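You operate a simulated robot arm through the tools that you are given. There is no shell and no other tool. Be economical: measure what you need, move in short steps, check, and stop when the job is done.

You are at the controls of a simulated two-armed robot. One attempt, no reset.

TASK
Fetch the sugar bowl and set it on the top of the card cabinet. Then take the folded cloth from the top of the mending bench and leave it on the top of the long table. Then open the board drawer, fetch the board from the inside of the board drawer and set it on the top of the console table and shut the drawer again. The order counts.

Only the result counts: the job must be done as asked and must still hold three seconds after the hand-in. Knocking over, shifting, dropping, spilling or breaking anything else fails it. Flat cloth is picked up by pressing the open fingertips on it (5 to 10 N) and closing them slowly along it; thin cloth reads only 2 to 8 mm in the jaws.

THE ROBOT
Two 6-joint arms with two-finger parallel grippers on one trunk, on a base that drives. Base frame: it is fixed to the floor where the robot stands at the start and does not move with it; the origin is under the middle of the robot, x ahead of it, y to its left, z up. Lengths are in mm, angles in rad, forces in N, time in s.
The left shoulder is at the start at [60, 187, 1147], the right one opposite. With the tool pointing down near the work surface each hand reaches from about 100 to 580 mm from the robot's upright axis, wherever it stands, measured 20 degrees to its own side. Places, roughly: board drawer [500, -100, 700]; top of the card cabinet [-800, -1200, 1000]; top of the console table [-2900, 3400, 800]; top of the long table [-1000, 1800, 700]. Payload 1.57 kg a hand.
The TCP of each hand is the grasp point between the finger pads, 30 mm short of the fingertips. In the tool frame z runs along the fingers and y along their closing line. The gripper opens to 110 mm. The fingers are 24 mm wide and 12 mm thick; the gripper's body (48 by 112 mm) begins 78 mm behind the TCP.
Orientation is told as [roll, pitch, yaw] about the base's x, y, z axes, in that order, counted from this pose: with the fingers straight down and closing along the base's y, the tool's x points along the base's -x, its y along +y and its z along -z.

THE INTERFACE
- The arms move only by the tool step_arm. It takes "left_deltas", "right_deltas" or both (then of equal length, played together; a hand with none holds still); each is text: rows parted by semicolons, each of 7 numbers parted by spaces: the shift along the tool's x, y, z in units of 300 mm (1.0 is 300 mm), then the turn, a rotation vector about the tool's x, y, z in units of 120 degrees (1.0 is 120 degrees), then the finger opening in mm, from 0 to 110. In form: tx ty tz wx wy wz jaw; .... A call has 1 to 12 rows; each row is the pose to reach, as a shift and turn from the pose commanded when the call began, along the tool's axes at that moment. A call with a number of a shift or a turn outside -1 to 1 is refused whole. A row lasts 0.2 s, in which the tool goes at most 50 mm and 0.15 rad; a call with a longer step from one row to the next is refused whole, and so is a gripper value outside its range. Where a pose cannot be reached the arm comes as near as it can. A force on the tool above 40 N (or 10 N above the force at the start of the call, whichever is more), or a blocked arm, ends the call early, and 0.2 s more pass. The fingers move at their own pace (about 153 mm/s each) and stop on an object; they squeeze with about 41 N. The grip force told is the motor's: it shows also when the fingers shut on nothing. Time passes only in rows, and 0.2 s behind the last, so rows that repeat a pose let the fingers close. It gives the time, the measured TCP pose, the force on the tool (base axes), the opening and the grip force at its end, in the units of the frame above (readings bear some noise), with the torque about the TCP (base axes, N m) and any sound that the robot's microphone picked up, and new pictures: "views" is both (left out), scene, wrist or none (wrist: the cameras of the hands that moved).
- Cameras (640 x 400 px; columns grow to the right, rows downward): "scene" is now at [-10.6, -35.3, 1670.3]; the picture's right is [-0.58, -0.81, 0.00], its down [-0.73, 0.52, -0.43] and it looks along [0.35, -0.25, -0.90] (base axes); focal length 276 px, centre (320, 200). "left" rides on the left gripper at [70, -16, -141] in its tool frame; the picture's right is [0.23, 0.97, 0.00], its down [-0.86, 0.20, -0.48] and it looks along [-0.47, 0.11, 0.88] (tool axes); focal length 222 px, centre (320, 200). "right" rides on the right gripper at [70, 16, -141] in its tool frame; the picture's right is [-0.23, 0.97, 0.00], its down [-0.86, -0.20, -0.48] and it looks along [-0.47, -0.11, 0.88] (tool axes); focal length 222 px, centre (320, 200). There is no depth. A picture from a camera that has moved, and an enlarged one, comes with that camera's place and axes in the base frame and with its lens.
- lift_body(by): slides the trunk up (or, below 0, down) by that many mm; the arms and the scene camera ride with it, the base frame stays. It gives what a move gives, with no picture.
- base_move(legs): drives the robot by 1 to 6 legs, each [ahead, left, turn to the left] in mm, mm and rad, along the robot's own axes; the way and the turn of a leg run together, so that a leg with both is an arc; at most 1500 mm and 3.142 rad a leg. The arms and the cameras ride along, it lands a little off, and it stops where it bumps. It gives what a move gives, and a new picture of the scene camera.
- turn_head(pan, tilt): turns the head with the scene camera to pan (to the left, within 1.501 rad either way) and tilt (down, from -0.506 to 1.204), counted from straight ahead of the robot. It gives what a move gives, and a new picture of the scene camera.
- enlarge(camera, box): a new picture of the part [left, top, right, bottom] of that camera's present view, enlarged. It takes no simulated time.
- job_done(): hands the job in; it is judged then, once.

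Work in short steps. Places have to be worked out from the pictures, the camera data and where the tool is seen: move nearer, look again, correct. Check each grasp and each placing, and mend what went wrong. You have 165 turns and 260 pictures in all, those below and enlarged ones among them. Open the grippers and draw the arms clear of the work before you hand the job in, unless the task says otherwise; then end with one line.

The tools are called after "Call:" as a command line: name --argument value ..., lists and objects as JSON in quotes. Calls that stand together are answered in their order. step_arm: Moves the arms, as the interface text tells. Its arguments: {"type":"object","properties":{"left_deltas":{"type":"string"},"right_deltas":{"type":"string"},"views":{"type":"string","enum":["both","scene","wrist","none"]}},"required":[]} The other tools are called the same way: lift_body (by) slides the trunk up or down; base_move (legs) drives the base; turn_head (pan, tilt) turns the head that bears the scene camera; enlarge (camera, box) takes an enlarged picture of a part of a camera's view; job_done () hands the job in.

At the start:

```text
clock: 0.0
left_position: [405.2, -35.8, 1125.1]
left_tool_rot: [-0.002, -0.002, -0.001]
left_force: [-0.2, -0.2, 0.5]
left_torque: [0.0, -0.01, -0.03]
left_opening: 110.1
left_finger_force: 0.1
right_position: [287.9, -369.2, 1141.2]
right_tool_rot: [-0.002, 0.002, 0.0]
right_force: [0.2, -0.4, 0.5]
right_torque: [0.0, -0.02, -0.01]
right_opening: 110.1
right_finger_force: 0.1
trunk travel left (down, up): [-775.0, 215.0]
robot x, y, heading: [0.3, 1.8, 0.0]
head pan, tilt: [-0.62, 1.122]
```

scene: 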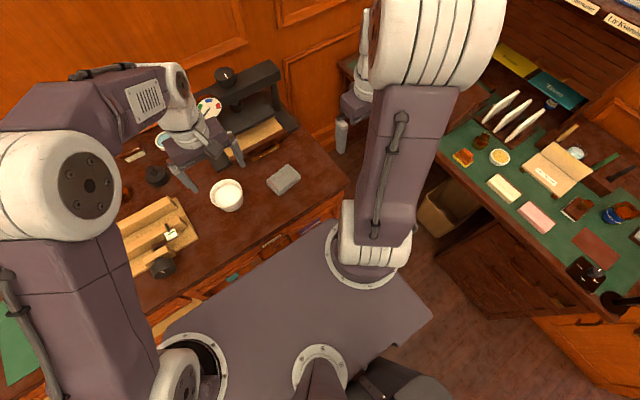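
right: 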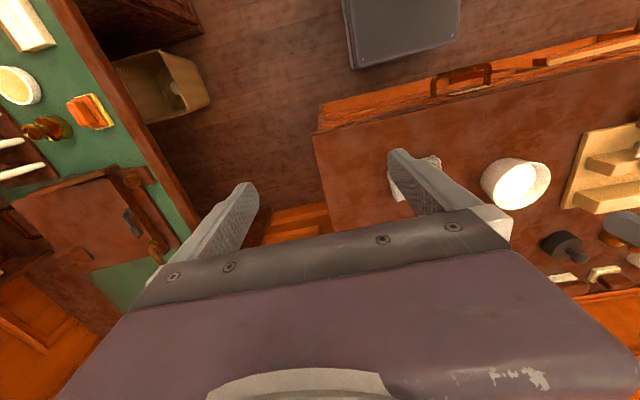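
left: 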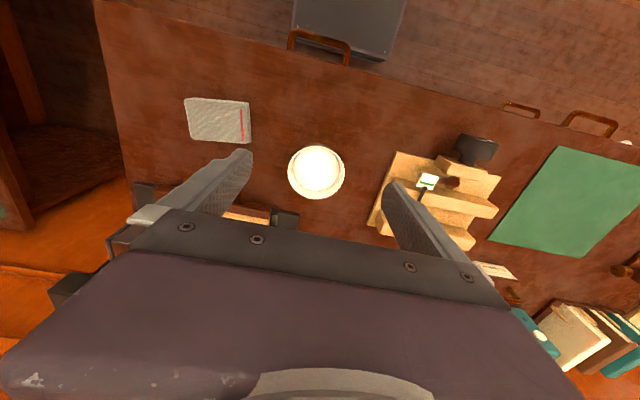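

I'll look closely at the bench in front first: the white bowl, the grey cloth and the drawers.

Call:
enlarge --camera "scene" --box '[100, 60, 360, 300]'

Call:
enlarge --camera "left" --box '[100, 0, 640, 300]'

Call:
enlarge --camera "scene" --box '[420, 20, 640, 320]'

```text
1.67 times, centred on (230, 180) of scene
camera zoom: at [-10.6, -35.3, 1670.3], right [-0.58, -0.81, 0.0], down [-0.73, 0.52, -0.43], along [0.35, -0.25, -0.9], focal length 460 px, centre (470, 233)
```

zoom: 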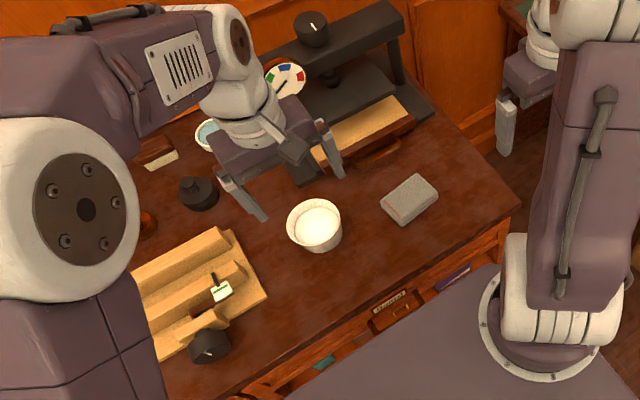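

```text
1.19 times, centred on (370, 150) of left
camera zoom: at [334.5, -51.5, 1265.8], right [-0.23, 0.97, 0.0], down [0.85, 0.2, 0.48], along [0.47, 0.11, -0.88], focal length 263 px, centre (261, 259)
```

zoom: 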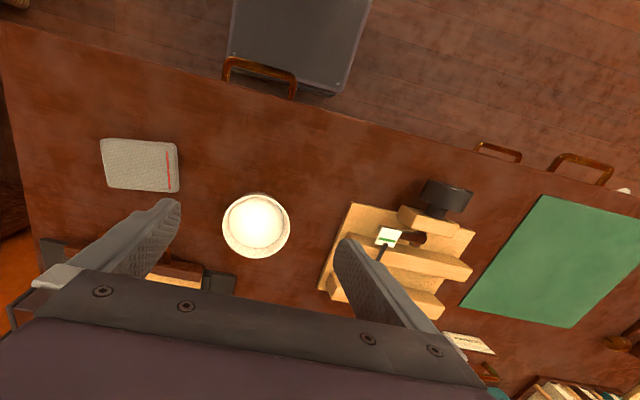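

```text
1.33 times, centred on (530, 170) of scene
camera zoom: at [-10.6, -35.3, 1670.3], right [-0.58, -0.81, 0.0], down [-0.73, 0.52, -0.43], along [0.35, -0.25, -0.9], focal length 368 px, centre (40, 240)
```

zoom: 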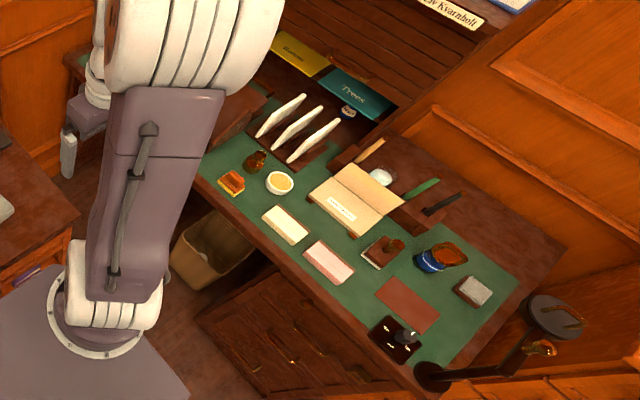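

The bench ahead may be the mending bench, but the white bowl could be something other than the sugar bowl. I'll survey the room with the head.

Call:
turn_head --pan 1.5 --tilt 0.45

Call:
turn_head --pan 0.6 --tilt 0.6

Call:
turn_head --pan -0.2 --tilt 0.6

Call:
turn_head --pan -1.5 --tilt 0.45

```text
clock: 2.0
left_position: [405.0, -34.8, 1124.1]
left_tool_rot: [-0.001, -0.002, 0.001]
left_force: [0.1, -0.4, 0.4]
left_torque: [-0.03, -0.02, -0.01]
left_opening: 110.1
left_finger_force: 0.1
right_position: [288.4, -369.4, 1142.0]
right_tool_rot: [-0.001, 0.0, 0.0]
right_force: [-0.3, 0.4, -0.5]
right_torque: [0.02, 0.03, -0.01]
right_opening: 109.9
right_finger_force: 0.0
trunk travel left (down, up): [-775.0, 215.0]
robot x, y, heading: [0.2, -0.0, -0.001]
head pan, tilt: [1.499, 0.45]
camera scene: at [-54.1, 92.1, 1723.9], right [1.0, -0.07, 0.0], down [-0.03, -0.43, -0.9], along [0.06, 0.9, -0.44], focal length 276 px, centre (320, 200)
```

scene: 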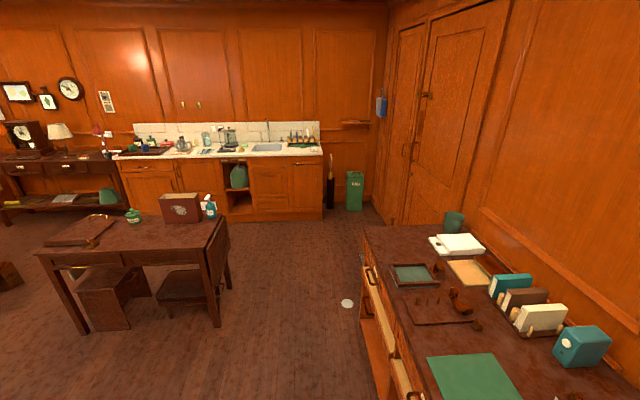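

```text
clock: 3.2
left_position: [405.9, -34.8, 1125.0]
left_tool_rot: [-0.003, -0.002, 0.001]
left_force: [-0.7, -0.3, 0.5]
left_torque: [0.06, -0.01, -0.02]
left_opening: 110.2
left_finger_force: 0.1
right_position: [287.7, -369.7, 1142.5]
right_tool_rot: [0.0, 0.0, 0.0]
right_force: [0.6, -1.1, -0.7]
right_torque: [0.02, 0.03, -0.02]
right_opening: 109.9
right_finger_force: 0.1
trunk travel left (down, up): [-775.0, 215.0]
robot x, y, heading: [4.2, 1.0, 0.003]
head pan, tilt: [0.6, 0.6]
camera scene: at [12.2, 50.4, 1710.3], right [0.57, -0.82, 0.0], down [-0.47, -0.32, -0.83], along [0.68, 0.47, -0.56], focal length 276 px, centre (320, 200)
```

scene: 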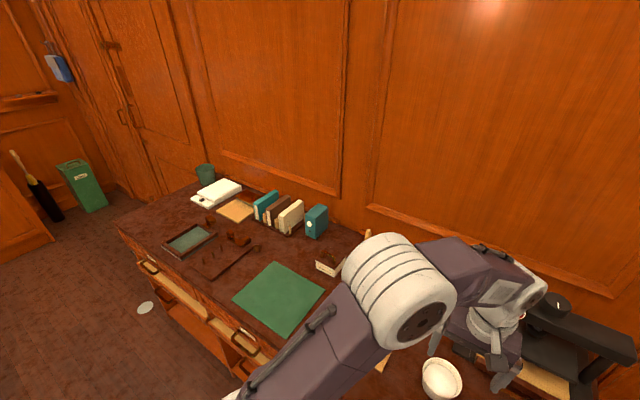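

```text
clock: 4.3
left_position: [403.7, -34.6, 1123.6]
left_tool_rot: [-0.002, -0.003, -0.002]
left_force: [0.5, -0.2, 0.2]
left_torque: [0.04, -0.01, 0.0]
left_opening: 110.2
left_finger_force: 0.1
right_position: [289.0, -369.1, 1142.4]
right_tool_rot: [0.002, 0.0, -0.001]
right_force: [-0.6, -0.6, 0.6]
right_torque: [0.02, -0.04, 0.01]
right_opening: 110.1
right_finger_force: 0.1
trunk travel left (down, up): [-775.0, 215.0]
robot x, y, heading: [2.7, 0.0, -0.001]
head pan, tilt: [-0.201, 0.6]
camera scene: at [25.9, -17.1, 1710.3], right [-0.2, -0.98, 0.0], down [-0.55, 0.11, -0.83], along [0.81, -0.16, -0.56], focal length 276 px, centre (320, 200)
```

scene: 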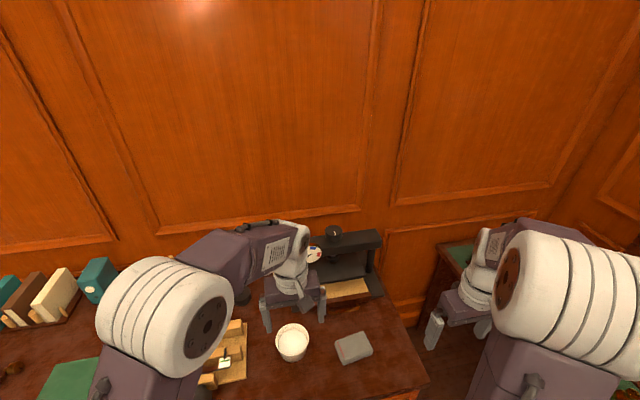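

```text
clock: 5.8
left_position: [404.3, -35.9, 1124.0]
left_tool_rot: [-0.003, 0.0, 0.0]
left_force: [0.5, -0.4, -0.5]
left_torque: [-0.02, 0.01, -0.03]
left_opening: 110.2
left_finger_force: 0.0
right_position: [287.9, -370.4, 1141.4]
right_tool_rot: [0.0, 0.001, -0.001]
right_force: [-0.1, -0.5, -0.6]
right_torque: [-0.05, 0.0, 0.02]
right_opening: 110.2
right_finger_force: 0.1
trunk travel left (down, up): [-775.0, 215.0]
robot x, y, heading: [0.5, 1.8, -0.003]
head pan, tilt: [-1.499, 0.45]
camera scene: at [-54.0, -91.3, 1723.9], right [-1.0, -0.07, 0.0], down [-0.03, 0.43, -0.9], along [0.07, -0.9, -0.44], focal length 276 px, centre (320, 200)
```

scene: 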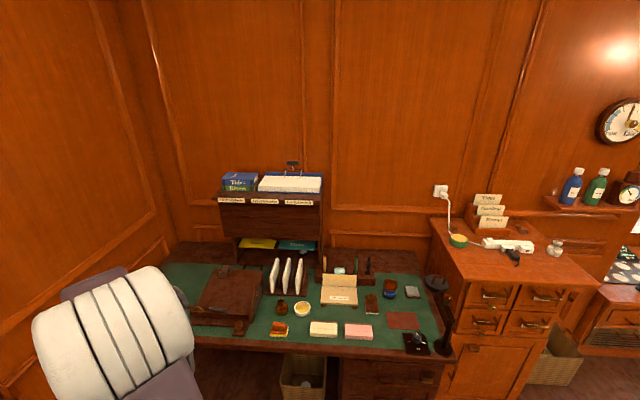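

The long table, the console and a kitchenette are to the left; the card cabinet is to the right. I'll zoom on the left region and the cabinet to find sugar bowl candidates.

Call:
enlarge --camera "scene" --box '[420, 160, 640, 300]'

Call:
turn_head --pan 1.5 --tilt 0.4

Call:
enlarge --camera "scene" --box '[0, 90, 170, 200]'

Call:
enlarge --camera "scene" --box '[110, 90, 340, 220]'

Call:
enlarge --camera "scene" --box '[30, 180, 240, 310]'

```text
2.86 times, centred on (530, 230) of scene
camera zoom: at [-54.0, -91.3, 1723.9], right [-1.0, -0.07, 0.0], down [-0.03, 0.43, -0.9], along [0.07, -0.9, -0.44], focal length 790 px, centre (-280, 114)
```

zoom: 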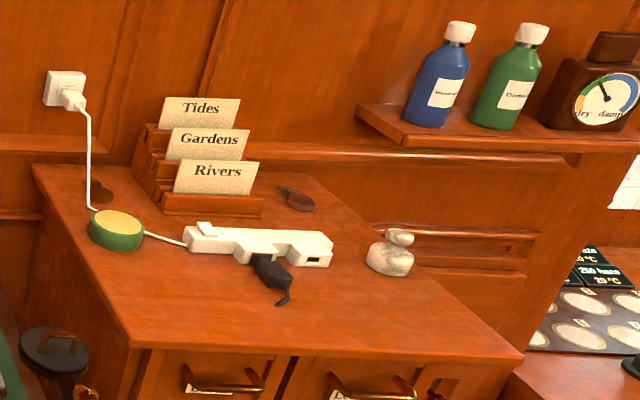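

```text
clock: 8.4
left_position: [405.2, -34.9, 1126.1]
left_tool_rot: [-0.002, -0.001, 0.0]
left_force: [-0.4, -0.3, -0.4]
left_torque: [-0.01, 0.0, -0.02]
left_opening: 110.0
left_finger_force: 0.1
right_position: [288.1, -368.4, 1142.2]
right_tool_rot: [0.001, 0.0, 0.001]
right_force: [-0.5, 0.2, 0.2]
right_torque: [0.03, 0.0, 0.03]
right_opening: 110.1
right_finger_force: 0.0
trunk travel left (down, up): [-775.0, 215.0]
robot x, y, heading: [0.5, 0.9, -0.001]
head pan, tilt: [1.499, 0.4]
camera scene: at [-54.0, 92.8, 1728.6], right [1.0, -0.07, 0.0], down [-0.03, -0.39, -0.92], along [0.07, 0.92, -0.39], focal length 276 px, centre (320, 200)
```

scene: 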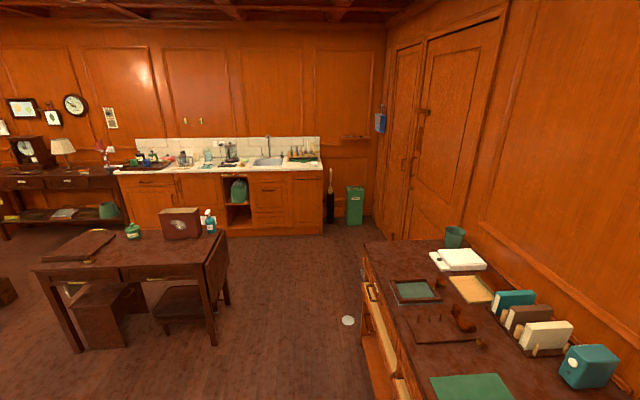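

```text
3.64 times, centred on (85, 145) of scene
camera zoom: at [-54.0, 92.8, 1728.6], right [1.0, -0.07, 0.0], down [-0.03, -0.39, -0.92], along [0.07, 0.92, -0.39], focal length 1005 px, centre (1174, 400)
```

zoom: 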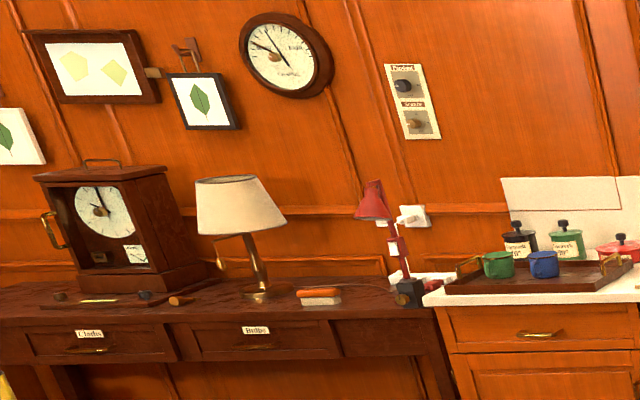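

```text
2.78 times, centred on (225, 155) of scene
camera zoom: at [-54.0, 92.8, 1728.6], right [1.0, -0.07, 0.0], down [-0.03, -0.39, -0.92], along [0.07, 0.92, -0.39], focal length 769 px, centre (584, 325)
```

zoom: 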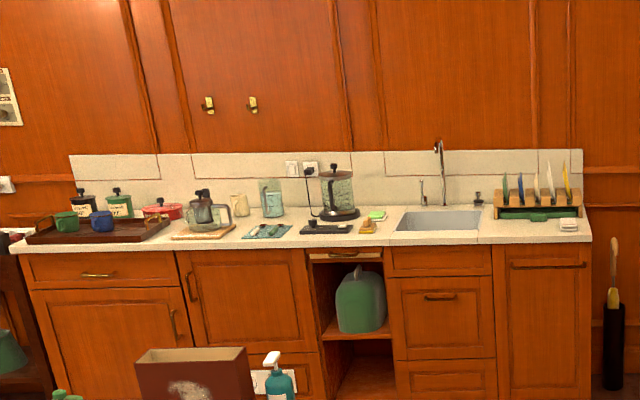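

```text
3.05 times, centred on (135, 245) of scene
camera zoom: at [-54.0, 92.8, 1728.6], right [1.0, -0.07, 0.0], down [-0.03, -0.39, -0.92], along [0.07, 0.92, -0.39], focal length 842 px, centre (884, 63)
```

zoom: 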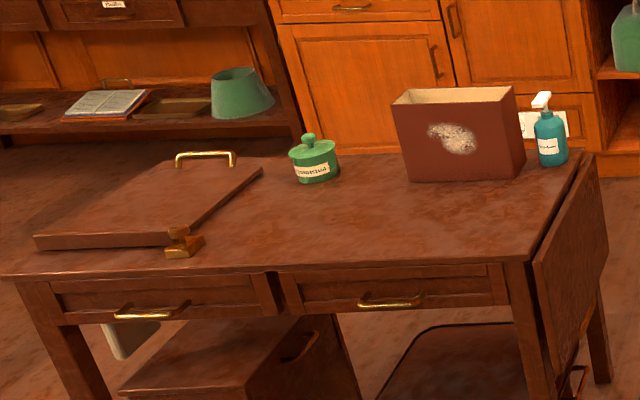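

Candidates so far: white bowl on bench, green lidded pot on the long table, red pot on the counter. I'll back a little and turn to see the rest of the room.

Call:
base_move --legs '[[-250, 0, 0], [0, 0, 1.57]]'

Call:
turn_head --pan 0.75 --tilt 0.4

Call:
turn_head --pan 1.5 --tilt 0.5

```text
clock: 14.1
left_position: [-222.2, 405.9, 1125.4]
left_tool_rot: [-0.002, 0.0, 1.588]
left_force: [0.8, -0.3, -0.1]
left_torque: [-0.02, 0.02, 0.02]
left_opening: 110.2
left_finger_force: 0.0
right_position: [115.0, 295.6, 1142.8]
right_tool_rot: [0.0, 0.0, 1.589]
right_force: [0.2, -0.1, 0.1]
right_torque: [-0.01, -0.01, 0.0]
right_opening: 109.9
right_finger_force: 0.1
trunk travel left (down, up): [-775.0, 215.0]
robot x, y, heading: [-247.1, -2.1, 1.588]
head pan, tilt: [1.499, 0.4]
camera scene: at [-341.4, -54.4, 1728.6], right [0.05, 1.0, 0.0], down [0.39, -0.02, -0.92], along [-0.92, 0.05, -0.39], focal length 276 px, centre (320, 200)
```

scene: 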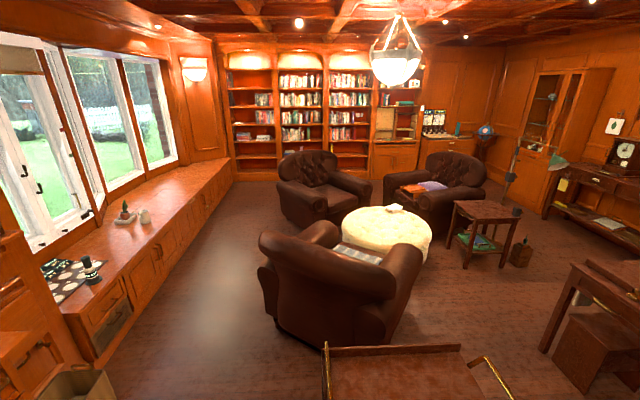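

```text
clock: 15.2
left_position: [-221.4, 406.1, 1125.5]
left_tool_rot: [-0.003, -0.003, 1.588]
left_force: [-0.8, 0.0, 0.6]
left_torque: [0.02, 0.04, 0.02]
left_opening: 110.2
left_finger_force: 0.1
right_position: [115.4, 294.9, 1141.6]
right_tool_rot: [0.0, 0.001, 1.589]
right_force: [0.1, -0.3, 0.8]
right_torque: [-0.04, -0.02, 0.01]
right_opening: 109.8
right_finger_force: 0.0
trunk travel left (down, up): [-775.0, 215.0]
robot x, y, heading: [-252.5, -1.3, 1.591]
head pan, tilt: [0.75, 0.4]
camera scene: at [-313.4, 7.1, 1728.6], right [0.72, 0.7, 0.0], down [0.27, -0.28, -0.92], along [-0.64, 0.66, -0.39], focal length 276 px, centre (320, 200)
```

scene: 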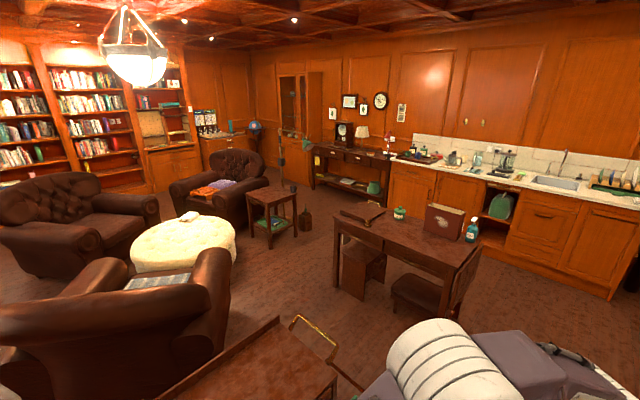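

```text
clock: 16.3
left_position: [-221.8, 404.8, 1124.3]
left_tool_rot: [-0.003, -0.002, 1.589]
left_force: [-1.1, -0.4, 0.3]
left_torque: [0.01, 0.02, 0.01]
left_opening: 110.2
left_finger_force: 0.2
right_position: [114.2, 294.5, 1141.8]
right_tool_rot: [0.0, 0.001, 1.587]
right_force: [0.2, -0.6, 0.6]
right_torque: [0.03, 0.01, -0.01]
right_opening: 109.5
right_finger_force: 0.0
trunk travel left (down, up): [-775.0, 215.0]
robot x, y, heading: [-250.6, 2.6, 1.589]
head pan, tilt: [1.499, 0.499]
camera scene: at [-339.8, -54.3, 1719.4], right [0.05, 1.0, 0.0], down [0.48, -0.03, -0.88], along [-0.88, 0.05, -0.48], focal length 276 px, centre (320, 200)
```

scene: 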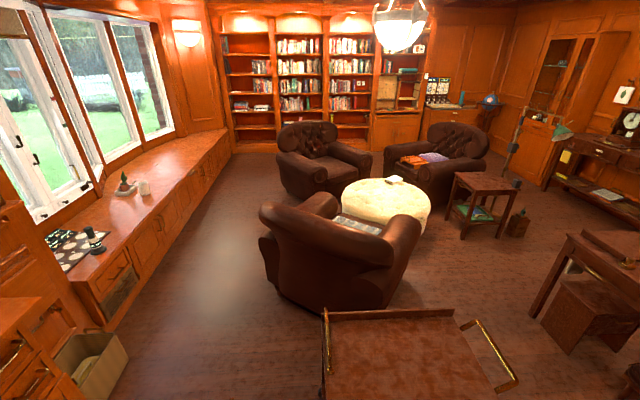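

A tray trolley is right behind. I'll zoom on the counter and long table from here, plus the card area, before committing on which is the sugar bowl.

Call:
turn_head --pan 0.3 --tilt 0.4

Call:
enlarge --camera "scene" --box '[190, 120, 330, 200]'

Call:
enlarge --camera "scene" --box '[200, 190, 340, 280]'

Call:
enlarge --camera "scene" --box '[300, 130, 420, 210]'

```text
clock: 17.7
left_position: [-220.6, 405.1, 1124.4]
left_tool_rot: [-0.002, -0.002, 1.588]
left_force: [0.7, -0.6, -0.5]
left_torque: [0.01, -0.01, -0.02]
left_opening: 109.8
left_finger_force: 0.1
right_position: [115.2, 296.1, 1141.7]
right_tool_rot: [0.0, 0.0, 1.588]
right_force: [-0.2, 0.2, 0.5]
right_torque: [0.01, 0.0, 0.0]
right_opening: 109.9
right_finger_force: 0.1
trunk travel left (down, up): [-775.0, 215.0]
robot x, y, heading: [-249.2, 1.3, 1.587]
head pan, tilt: [0.3, 0.4]
camera scene: at [-278.1, 28.6, 1728.5], right [0.95, 0.31, 0.0], down [0.12, -0.37, -0.92], along [-0.29, 0.87, -0.39], focal length 276 px, centre (320, 200)
```

scene: 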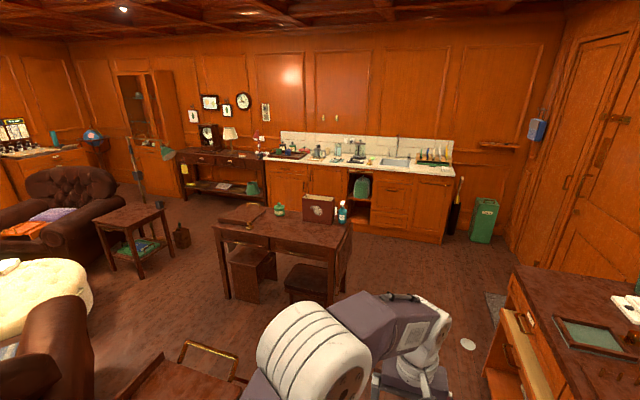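

```text
4.57 times, centred on (260, 160) of scene
camera zoom: at [-278.1, 28.6, 1728.5], right [0.95, 0.31, 0.0], down [0.12, -0.37, -0.92], along [-0.29, 0.87, -0.39], focal length 1263 px, centre (594, 383)
```

zoom: 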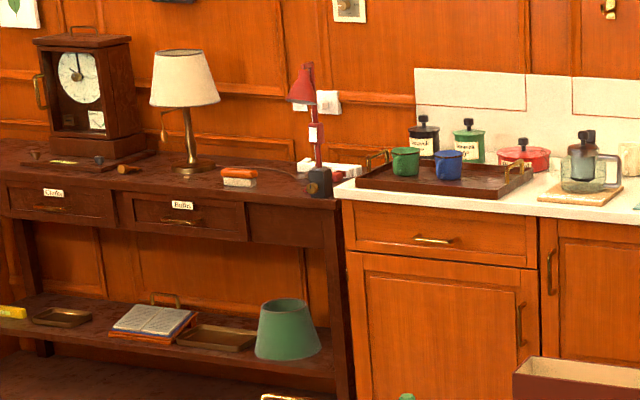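

```text
4.44 times, centred on (270, 235) of scene
camera zoom: at [-278.1, 28.6, 1728.5], right [0.95, 0.31, 0.0], down [0.12, -0.37, -0.92], along [-0.29, 0.87, -0.39], focal length 1228 px, centre (542, 44)
```

zoom: 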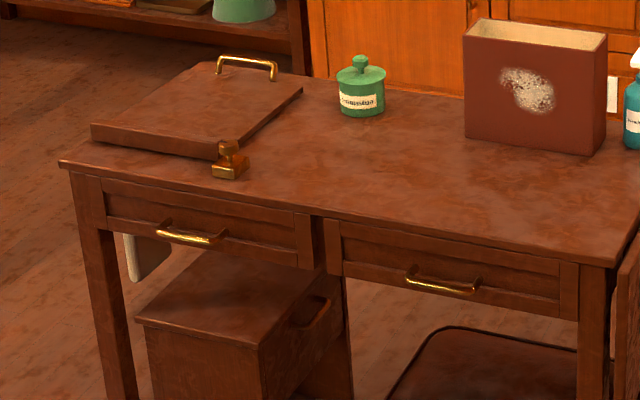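

```text
5.00 times, centred on (360, 170) of scene
camera zoom: at [-278.1, 28.6, 1728.5], right [0.95, 0.31, 0.0], down [0.12, -0.37, -0.92], along [-0.29, 0.87, -0.39], focal length 1382 px, centre (120, 350)
```

zoom: 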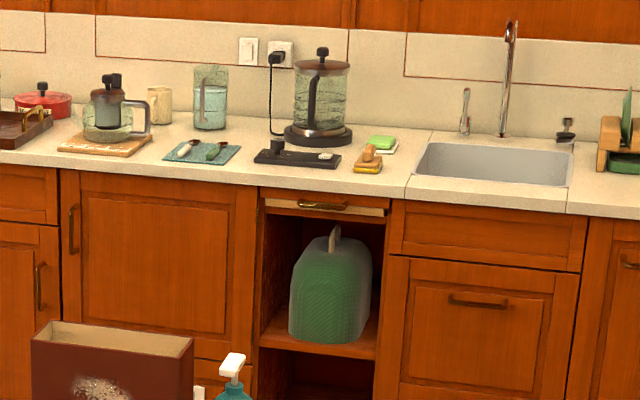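

I'll drive through the corridor between the bench and long table towards the counter to read labels from nearer.

Call:
base_move --legs '[[1000, -160, 0], [1050, 0, 0]]'

Call:
turn_head --pan 0.75 --tilt 0.5

Call:
enlarge --camera "scene" --box '[160, 60, 480, 260]'

```text
clock: 28.0
left_position: [-158.4, 2466.7, 1124.8]
left_tool_rot: [-0.001, -0.002, 1.634]
left_force: [-0.2, -0.1, 0.4]
left_torque: [-0.01, -0.01, 0.0]
left_opening: 110.1
left_finger_force: 0.1
right_position: [182.2, 2369.8, 1142.6]
right_tool_rot: [-0.001, 0.0, 1.633]
right_force: [0.5, 0.2, 0.5]
right_torque: [0.06, 0.02, 0.0]
right_opening: 109.8
right_finger_force: 0.0
trunk travel left (down, up): [-775.0, 215.0]
robot x, y, heading: [-168.5, 2061.2, 1.636]
head pan, tilt: [0.3, 0.4]
camera scene: at [-197.6, 2086.8, 1728.6], right [0.94, 0.35, 0.0], down [0.14, -0.36, -0.92], along [-0.33, 0.86, -0.39], focal length 276 px, centre (320, 200)
```

scene: 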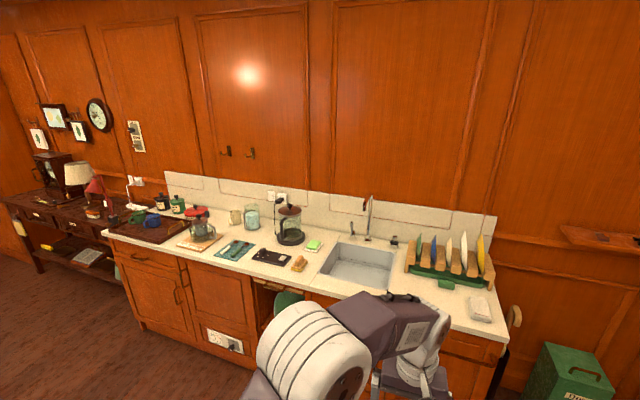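

```text
clock: 28.9
left_position: [-157.9, 2465.7, 1125.1]
left_tool_rot: [-0.002, -0.002, 1.634]
left_force: [-0.6, -0.3, -0.1]
left_torque: [-0.04, 0.01, -0.04]
left_opening: 109.9
left_finger_force: 0.0
right_position: [183.5, 2370.6, 1142.5]
right_tool_rot: [0.002, 0.001, 1.633]
right_force: [0.6, 0.1, 0.0]
right_torque: [-0.03, 0.0, -0.02]
right_opening: 110.1
right_finger_force: 0.2
trunk travel left (down, up): [-775.0, 215.0]
robot x, y, heading: [-168.3, 2059.5, 1.635]
head pan, tilt: [0.75, 0.499]
camera scene: at [-230.7, 2063.6, 1719.4], right [0.69, 0.73, 0.0], down [0.35, -0.33, -0.88], along [-0.64, 0.6, -0.48], focal length 276 px, centre (320, 200)
```

scene: 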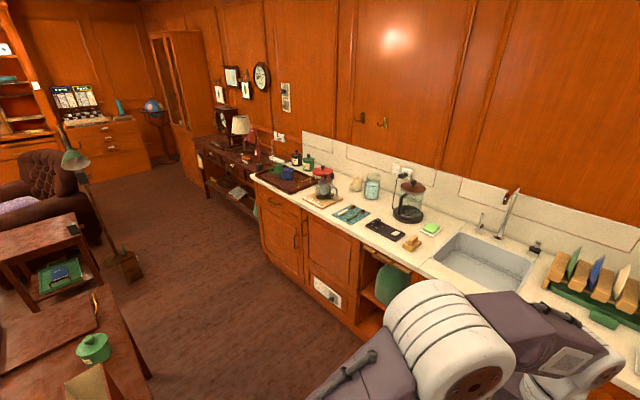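

```text
2.00 times, centred on (320, 160) of scene
camera zoom: at [-230.7, 2063.6, 1719.4], right [0.69, 0.73, 0.0], down [0.35, -0.33, -0.88], along [-0.64, 0.6, -0.48], focal length 553 px, centre (320, 280)
```

zoom: 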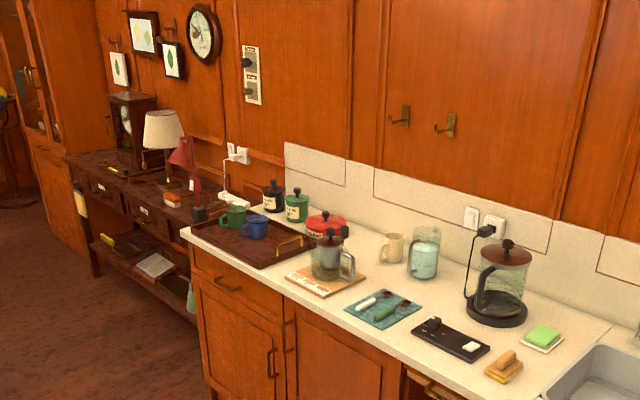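

Now zoom tight on the red lidded bowl, the tray, and the green pot on the long table.

Call:
enlarge --camera "scene" --box '[260, 145, 360, 210]'

Call:
enlarge --camera "scene" --box '[50, 320, 150, 385]'

```text
6.15 times, centred on (310, 178) of scene
camera zoom: at [-230.7, 2063.6, 1719.4], right [0.69, 0.73, 0.0], down [0.35, -0.33, -0.88], along [-0.64, 0.6, -0.48], focal length 1700 px, centre (382, 338)
```

zoom: 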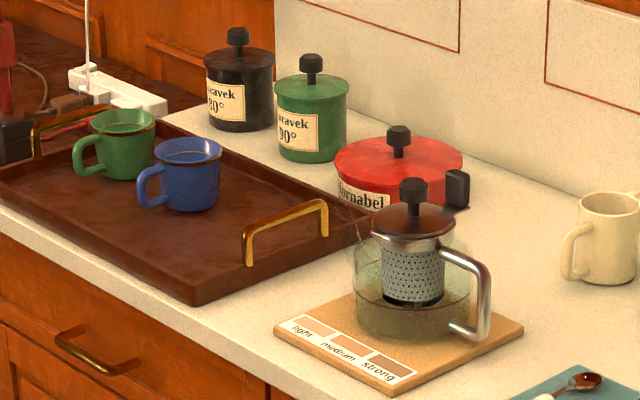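

```text
6.15 times, centred on (100, 352) of scene
camera zoom: at [-230.7, 2063.6, 1719.4], right [0.69, 0.73, 0.0], down [0.35, -0.33, -0.88], along [-0.64, 0.6, -0.48], focal length 1700 px, centre (1674, -738)
```

zoom: 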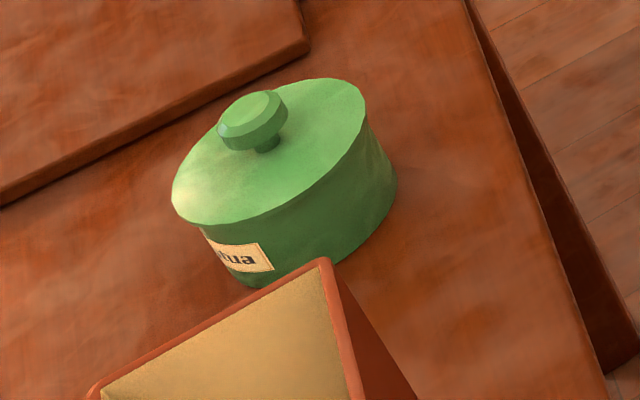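

Those labels are brand-like (tea etc.), not decisive. I'll check the lounge side for other candidates and read the green pot's label.

Call:
turn_head --pan 1.3 --tilt 0.4

Call:
enlarge --camera "scene" --box '[0, 100, 200, 225]'

Call:
enlarge --camera "scene" --box '[200, 100, 400, 225]'

```text
clock: 29.9
left_position: [-158.0, 2466.4, 1124.6]
left_tool_rot: [-0.001, -0.002, 1.632]
left_force: [-0.4, -0.3, 0.0]
left_torque: [0.01, -0.01, 0.0]
left_opening: 109.9
left_finger_force: 0.0
right_position: [183.0, 2371.4, 1142.9]
right_tool_rot: [-0.001, 0.0, 1.634]
right_force: [-0.6, -0.6, -0.2]
right_torque: [0.01, 0.02, 0.0]
right_opening: 110.3
right_finger_force: 0.0
trunk travel left (down, up): [-775.0, 215.0]
robot x, y, heading: [-168.6, 2060.3, 1.631]
head pan, tilt: [1.3, 0.4]
camera scene: at [-255.4, 2020.2, 1728.5], right [0.21, 0.98, 0.0], down [0.38, -0.08, -0.92], along [-0.9, 0.19, -0.39], focal length 276 px, centre (320, 200)
```

scene: 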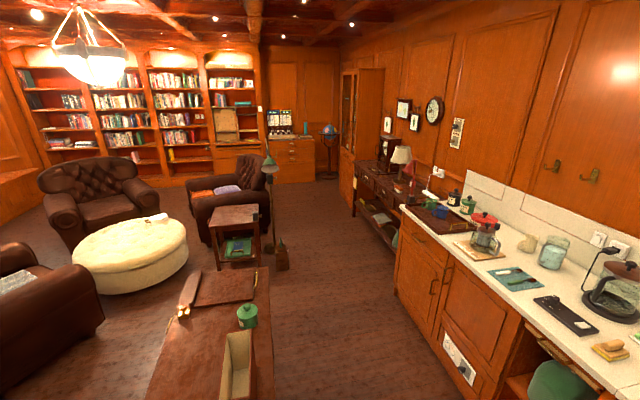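

```text
3.20 times, centred on (100, 162) of scene
camera zoom: at [-255.4, 2020.2, 1728.5], right [0.21, 0.98, 0.0], down [0.38, -0.08, -0.92], along [-0.9, 0.19, -0.39], focal length 884 px, centre (1024, 320)
```

zoom: 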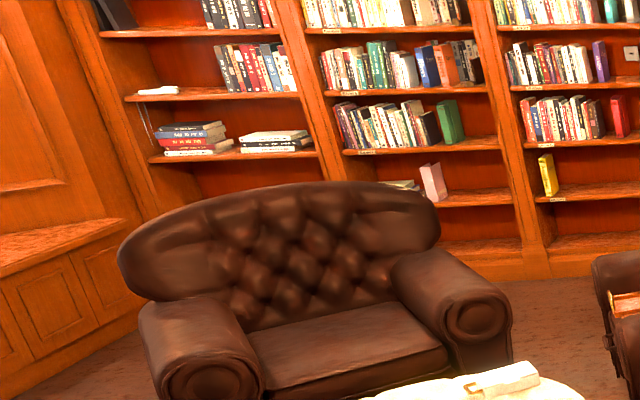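

```text
3.20 times, centred on (300, 162) of scene
camera zoom: at [-255.4, 2020.2, 1728.5], right [0.21, 0.98, 0.0], down [0.38, -0.08, -0.92], along [-0.9, 0.19, -0.39], focal length 884 px, centre (384, 320)
```

zoom: 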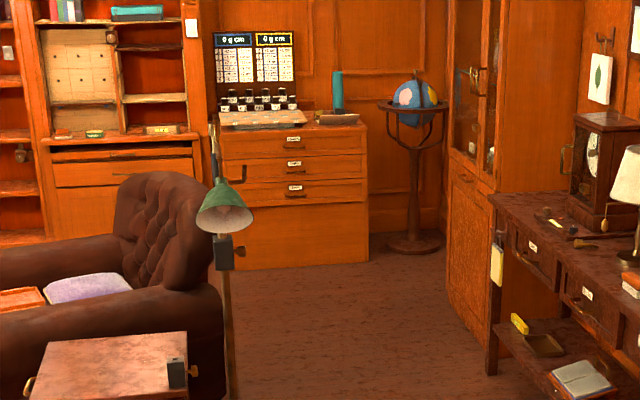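

No other bowl-like candidate; the open white bowl with white content on the bench is the sugar bowl by elimination. I'll drive back to the bench.

Call:
base_move --legs '[[-1000, 0, 0], [-1060, 190, 0], [0, 0, -1.633]]'

Call:
turn_head --pan 0 --tilt 0.9

Call:
enlarge --camera "scene" --box '[220, 150, 420, 275]'

```text
clock: 44.4
left_position: [191.4, -92.1, 1124.3]
left_tool_rot: [-0.001, -0.001, -0.03]
left_force: [0.6, 0.2, 0.3]
left_torque: [0.01, 0.01, 0.01]
left_opening: 110.0
left_finger_force: 0.2
right_position: [63.6, -423.0, 1142.9]
right_tool_rot: [0.002, 0.0, -0.03]
right_force: [0.6, 0.1, 0.6]
right_torque: [0.03, 0.01, 0.01]
right_opening: 110.1
right_finger_force: 0.2
trunk travel left (down, up): [-775.0, 215.0]
robot x, y, heading: [-210.3, -43.1, -0.033]
head pan, tilt: [1.3, 0.4]
camera scene: at [-245.7, 46.0, 1728.6], right [0.95, -0.3, 0.0], down [-0.12, -0.37, -0.92], along [0.27, 0.88, -0.39], focal length 276 px, centre (320, 200)
```

scene: 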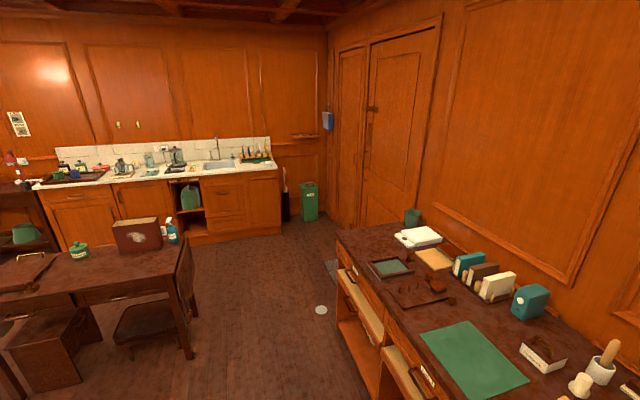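

```text
clock: 45.9
left_position: [190.1, -92.0, 1125.2]
left_tool_rot: [-0.001, -0.002, -0.03]
left_force: [0.4, 0.9, -0.1]
left_torque: [-0.01, 0.0, 0.02]
left_opening: 109.8
left_finger_force: 0.1
right_position: [62.8, -423.2, 1142.8]
right_tool_rot: [0.001, 0.001, -0.031]
right_force: [0.8, 0.2, -0.2]
right_torque: [0.03, -0.02, 0.01]
right_opening: 110.1
right_finger_force: 0.0
trunk travel left (down, up): [-775.0, 215.0]
robot x, y, heading: [-214.1, -43.5, -0.03]
head pan, tilt: [0.0, 0.901]
camera scene: at [-197.8, -44.8, 1685.6], right [-0.03, -1.0, 0.0], down [-0.78, 0.02, -0.62], along [0.62, -0.02, -0.78], focal length 276 px, centre (320, 200)
```

scene: 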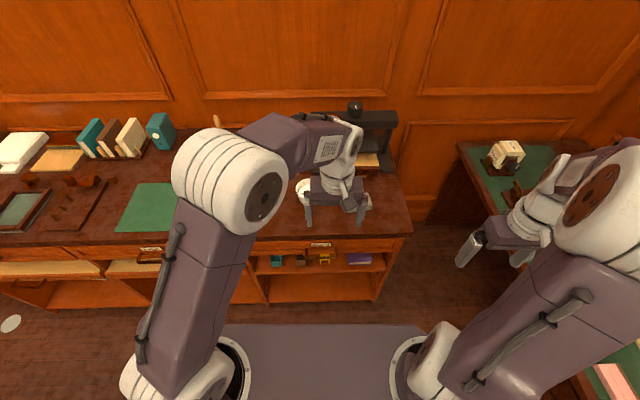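

```text
3.20 times, centred on (320, 212) of scene
camera zoom: at [-197.8, -44.8, 1685.6], right [-0.03, -1.0, 0.0], down [-0.78, 0.02, -0.62], along [0.62, -0.02, -0.78], focal length 884 px, centre (320, 160)
```

zoom: 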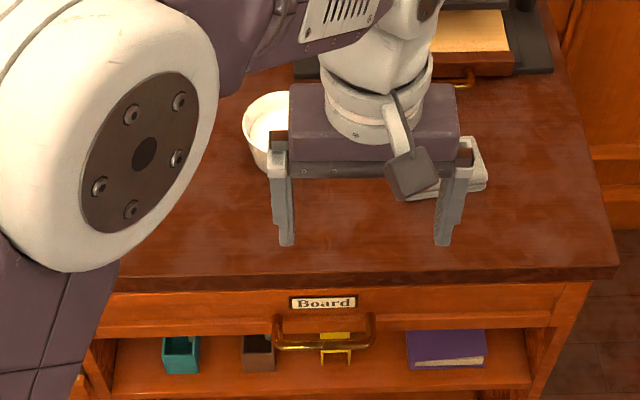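

The drawer is labelled "Board" and sits right below. I'll drive ahead to the bench again and look at the bowl from close range with the left wrist camera.

Call:
base_move --legs '[[200, 30, 0.03]]'

Call:
step_arm --left_deltas "0.1 0 0 0 0 0 110; 0.2 0 0.1 0 0 0 110; 0.3 0 0.2 0 0 0 110; 0.4 0 0.3 0 0 0 110; 0.5 0 0.4 0 0 0 110" --views "wrist"

```text
clock: 47.5
left_position: [392.4, -56.9, 1124.9]
left_tool_rot: [-0.001, -0.004, -0.005]
left_force: [1.1, 0.3, 0.4]
left_torque: [-0.01, 0.01, 0.01]
left_opening: 110.1
left_finger_force: 0.0
right_position: [273.8, -390.2, 1141.7]
right_tool_rot: [-0.001, -0.003, -0.004]
right_force: [0.2, -0.2, -0.3]
right_torque: [-0.02, -0.02, 0.01]
right_opening: 110.2
right_finger_force: 0.1
trunk travel left (down, up): [-775.0, 215.0]
robot x, y, heading: [-10.5, -20.8, -0.006]
head pan, tilt: [0.0, 0.901]
camera scene: at [1.9, -19.2, 1685.6], right [-0.01, -1.0, 0.0], down [-0.78, 0.0, -0.62], along [0.62, 0.0, -0.78], focal length 276 px, centre (320, 200)
```

scene: 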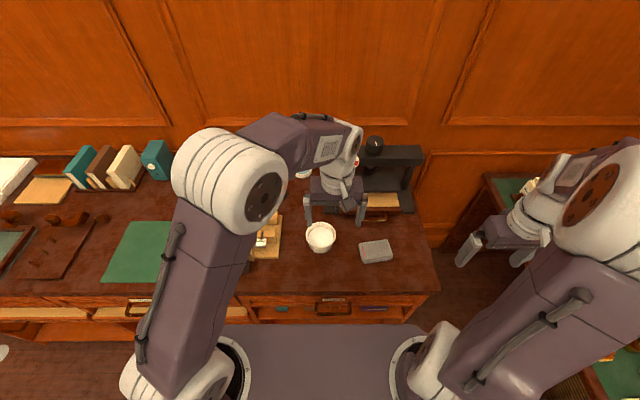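

```text
clock: 48.7
left_position: [239.7, -53.8, 1006.4]
left_tool_rot: [0.0, -0.003, -0.004]
left_force: [0.0, -0.8, 0.4]
left_torque: [0.02, -0.01, -0.02]
left_opening: 110.1
left_finger_force: 0.0
right_position: [275.6, -390.8, 1142.6]
right_tool_rot: [0.0, 0.0, -0.006]
right_force: [0.0, 0.2, -1.5]
right_torque: [0.02, -0.04, -0.03]
right_opening: 110.0
right_finger_force: 0.0
trunk travel left (down, up): [-775.0, 215.0]
robot x, y, heading: [-10.6, -21.4, -0.007]
head pan, tilt: [0.0, 0.901]
camera left: at [169.0, -70.4, 1147.8], right [-0.22, 0.97, 0.0], down [0.85, 0.2, 0.48], along [0.47, 0.11, -0.88], focal length 222 px, centre (320, 200)
```

left: 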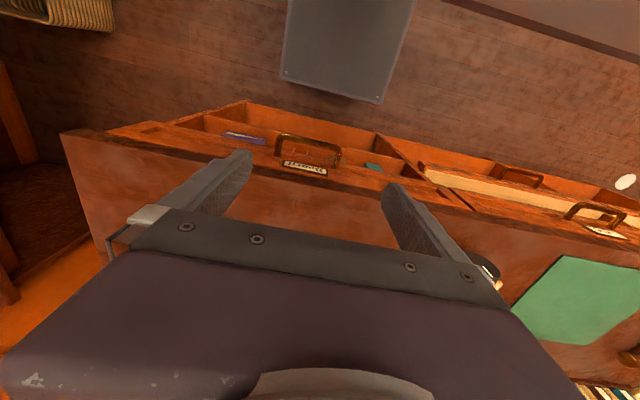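

The bowl is hidden under the hand in this pose; the head camera sees it now, so I'll zoom there.

Call:
enlarge --camera "scene" --box '[240, 180, 400, 280]'

```text
4.00 times, centred on (320, 230) of scene
camera zoom: at [3.8, -19.5, 1685.6], right [-0.01, -1.0, 0.0], down [-0.78, 0.0, -0.62], along [0.62, 0.0, -0.78], focal length 1105 px, centre (320, 80)
```

zoom: 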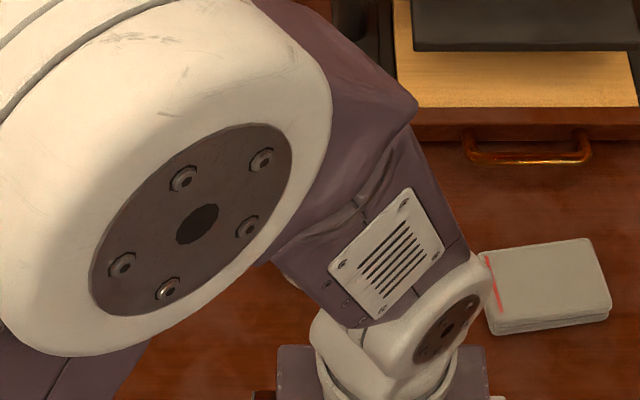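

The arm blocks the view. I'll swing the left hand aside to the left and raise it.

Call:
step_arm --left_deltas "0 0.1 -0.1 0 0 0 110; 0 0.25 -0.15 0 0 0 110; 0 0.4 -0.2 0 0 0 110; 0 0.55 -0.25 0 0 0 110; 0 0.7 -0.3 0 0 0 110; 0 0.85 -0.35 0 0 0 110; 0 1 -0.4 0 0 0 110" --views "scene"

Call:
enlarge --camera "scene" --box '[240, 180, 400, 280]'

```text
clock: 50.3
left_position: [246.7, 245.0, 1124.7]
left_tool_rot: [-0.001, 0.0, -0.007]
left_force: [0.0, -0.2, 0.1]
left_torque: [0.02, -0.01, 0.0]
left_opening: 110.0
left_finger_force: 0.1
left hand out of reach, approached as far as the arm can: row 5
right_position: [276.3, -389.9, 1142.5]
right_tool_rot: [-0.002, 0.0, -0.003]
right_force: [0.7, 0.7, 0.3]
right_torque: [0.01, 0.0, -0.02]
right_opening: 109.9
right_finger_force: 0.0
trunk travel left (down, up): [-775.0, 215.0]
robot x, y, heading: [-10.9, -17.8, -0.006]
head pan, tilt: [0.0, 0.901]
camera scene: at [4.5, -17.4, 1685.5], right [-0.01, -1.0, 0.0], down [-0.78, 0.0, -0.62], along [0.62, 0.0, -0.78], focal length 276 px, centre (320, 200)
```

scene: 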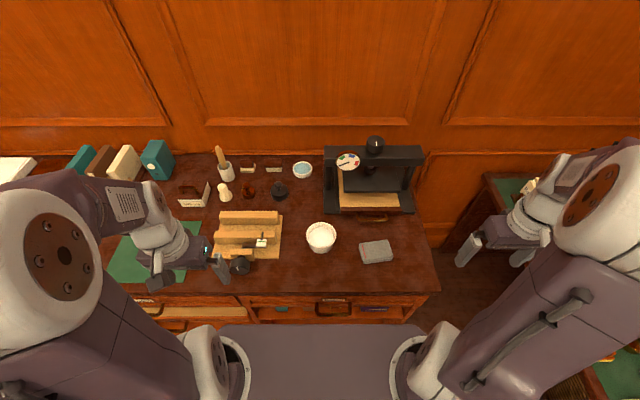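

```text
4.00 times, centred on (320, 230) of scene
camera zoom: at [4.5, -17.4, 1685.5], right [-0.01, -1.0, 0.0], down [-0.78, 0.0, -0.62], along [0.62, 0.0, -0.78], focal length 1105 px, centre (320, 80)
```

zoom: 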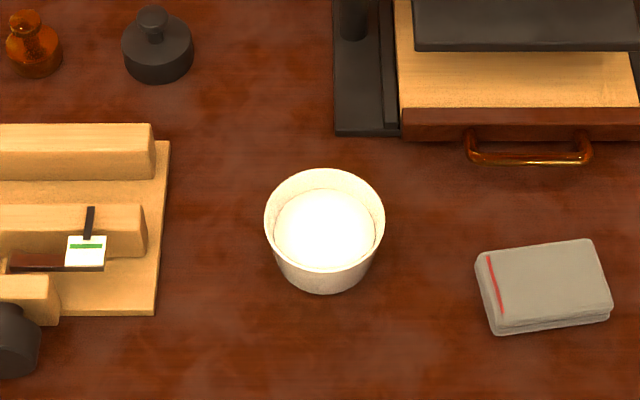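

This white bowl filled with white (sugar) is about 102 mm wide at the rim, near (491, −20), rim z≈880. I'll slide the base left and bring the right hand above it for a close look.

Call:
base_move --legs '[[0, 160, 0.006]]'

Call:
step_arm --right_deltas "-0.07 0.14 0.05 0 0 0 110; -0.14 0.28 0.1 0 0 0 110; -0.21 0.42 0.15 0 0 0 110; -0.28 0.56 0.2 0 0 0 110; -0.35 0.69 0.25 0 0 0 110; -0.35 0.69 0.25 0 0 0 110" --views "wrist"

```text
clock: 51.7
left_position: [245.1, 409.1, 1125.8]
left_tool_rot: [0.001, -0.001, 0.007]
left_force: [0.2, -0.3, -0.4]
left_torque: [-0.01, -0.02, 0.0]
left_opening: 109.9
left_finger_force: 0.1
right_position: [280.2, -225.0, 1141.1]
right_tool_rot: [0.003, 0.0, 0.004]
right_force: [0.1, -0.5, -0.3]
right_torque: [0.03, -0.02, 0.01]
right_opening: 110.1
right_finger_force: 0.1
trunk travel left (down, up): [-775.0, 215.0]
robot x, y, heading: [-9.9, 144.0, 0.007]
head pan, tilt: [0.0, 0.901]
camera scene: at [4.7, 141.5, 1685.5], right [0.0, -1.0, 0.0], down [-0.78, 0.0, -0.62], along [0.62, 0.0, -0.78], focal length 276 px, centre (320, 200)
```

scene: 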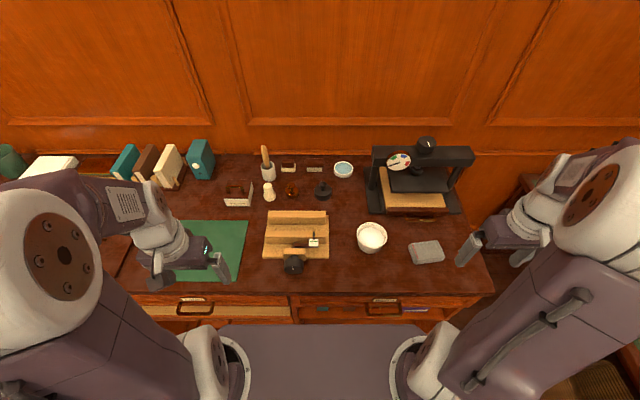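

```text
clock: 53.1
left_position: [244.0, 410.1, 1124.8]
left_tool_rot: [-0.003, -0.004, 0.005]
left_force: [0.0, 0.1, -0.4]
left_torque: [0.0, -0.01, 0.02]
left_opening: 110.0
left_finger_force: 0.0
right_position: [381.5, -13.1, 1066.5]
right_tool_rot: [0.0, -0.001, 0.005]
right_force: [-0.1, 0.8, -0.1]
right_torque: [0.04, -0.01, 0.03]
right_opening: 110.1
right_finger_force: 0.0
trunk travel left (down, up): [-775.0, 215.0]
robot x, y, heading: [-13.0, 147.7, 0.005]
head pan, tilt: [0.0, 0.901]
camera right: at [312.7, 2.5, 1207.7], right [0.22, 0.97, 0.0], down [0.86, -0.2, 0.48], along [0.47, -0.11, -0.88], focal length 222 px, centre (320, 200)
```

right: 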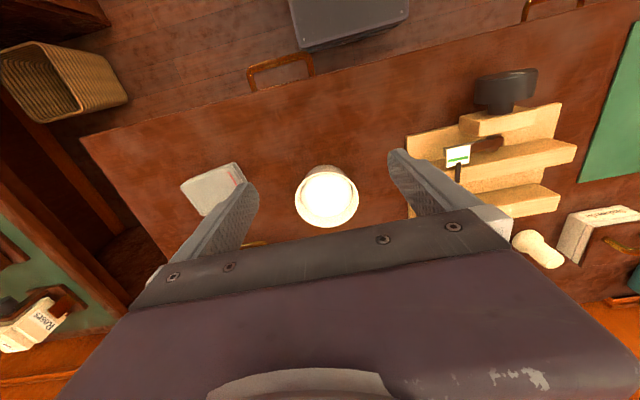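

Zooming both views for a precise bowl fix.

Call:
enlarge --camera "right" --box '[240, 130, 400, 230]'

Call:
enlarge --camera "scene" --box '[330, 190, 490, 290]'

```text
4.00 times, centred on (320, 180) of right
camera zoom: at [312.7, 2.5, 1207.7], right [0.22, 0.97, 0.0], down [0.86, -0.2, 0.48], along [0.47, -0.11, -0.88], focal length 888 px, centre (320, 280)
```

zoom: 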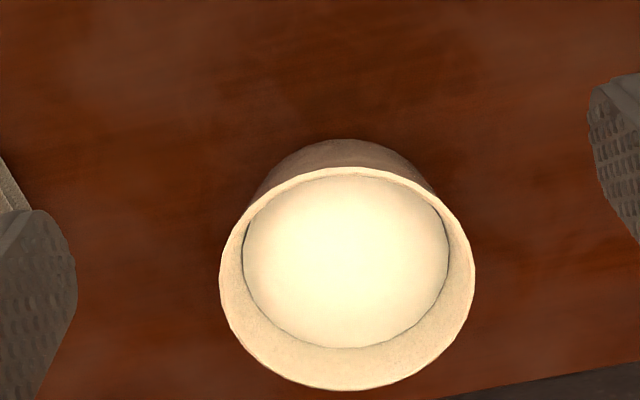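

```text
4.00 times, centred on (410, 240) of scene
camera zoom: at [3.8, 145.2, 1685.6], right [0.0, -1.0, 0.0], down [-0.78, 0.0, -0.62], along [0.62, 0.0, -0.78], focal length 1105 px, centre (-40, 40)
```

zoom: 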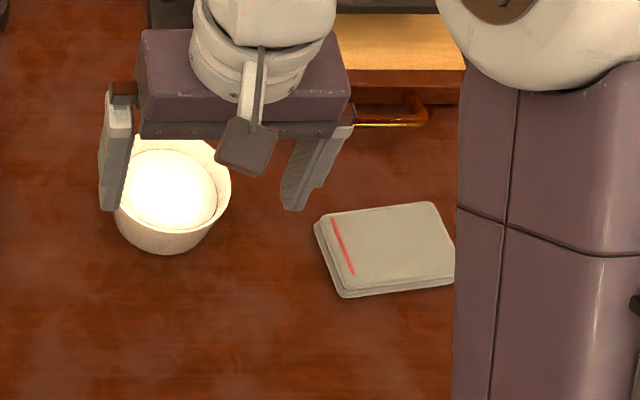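

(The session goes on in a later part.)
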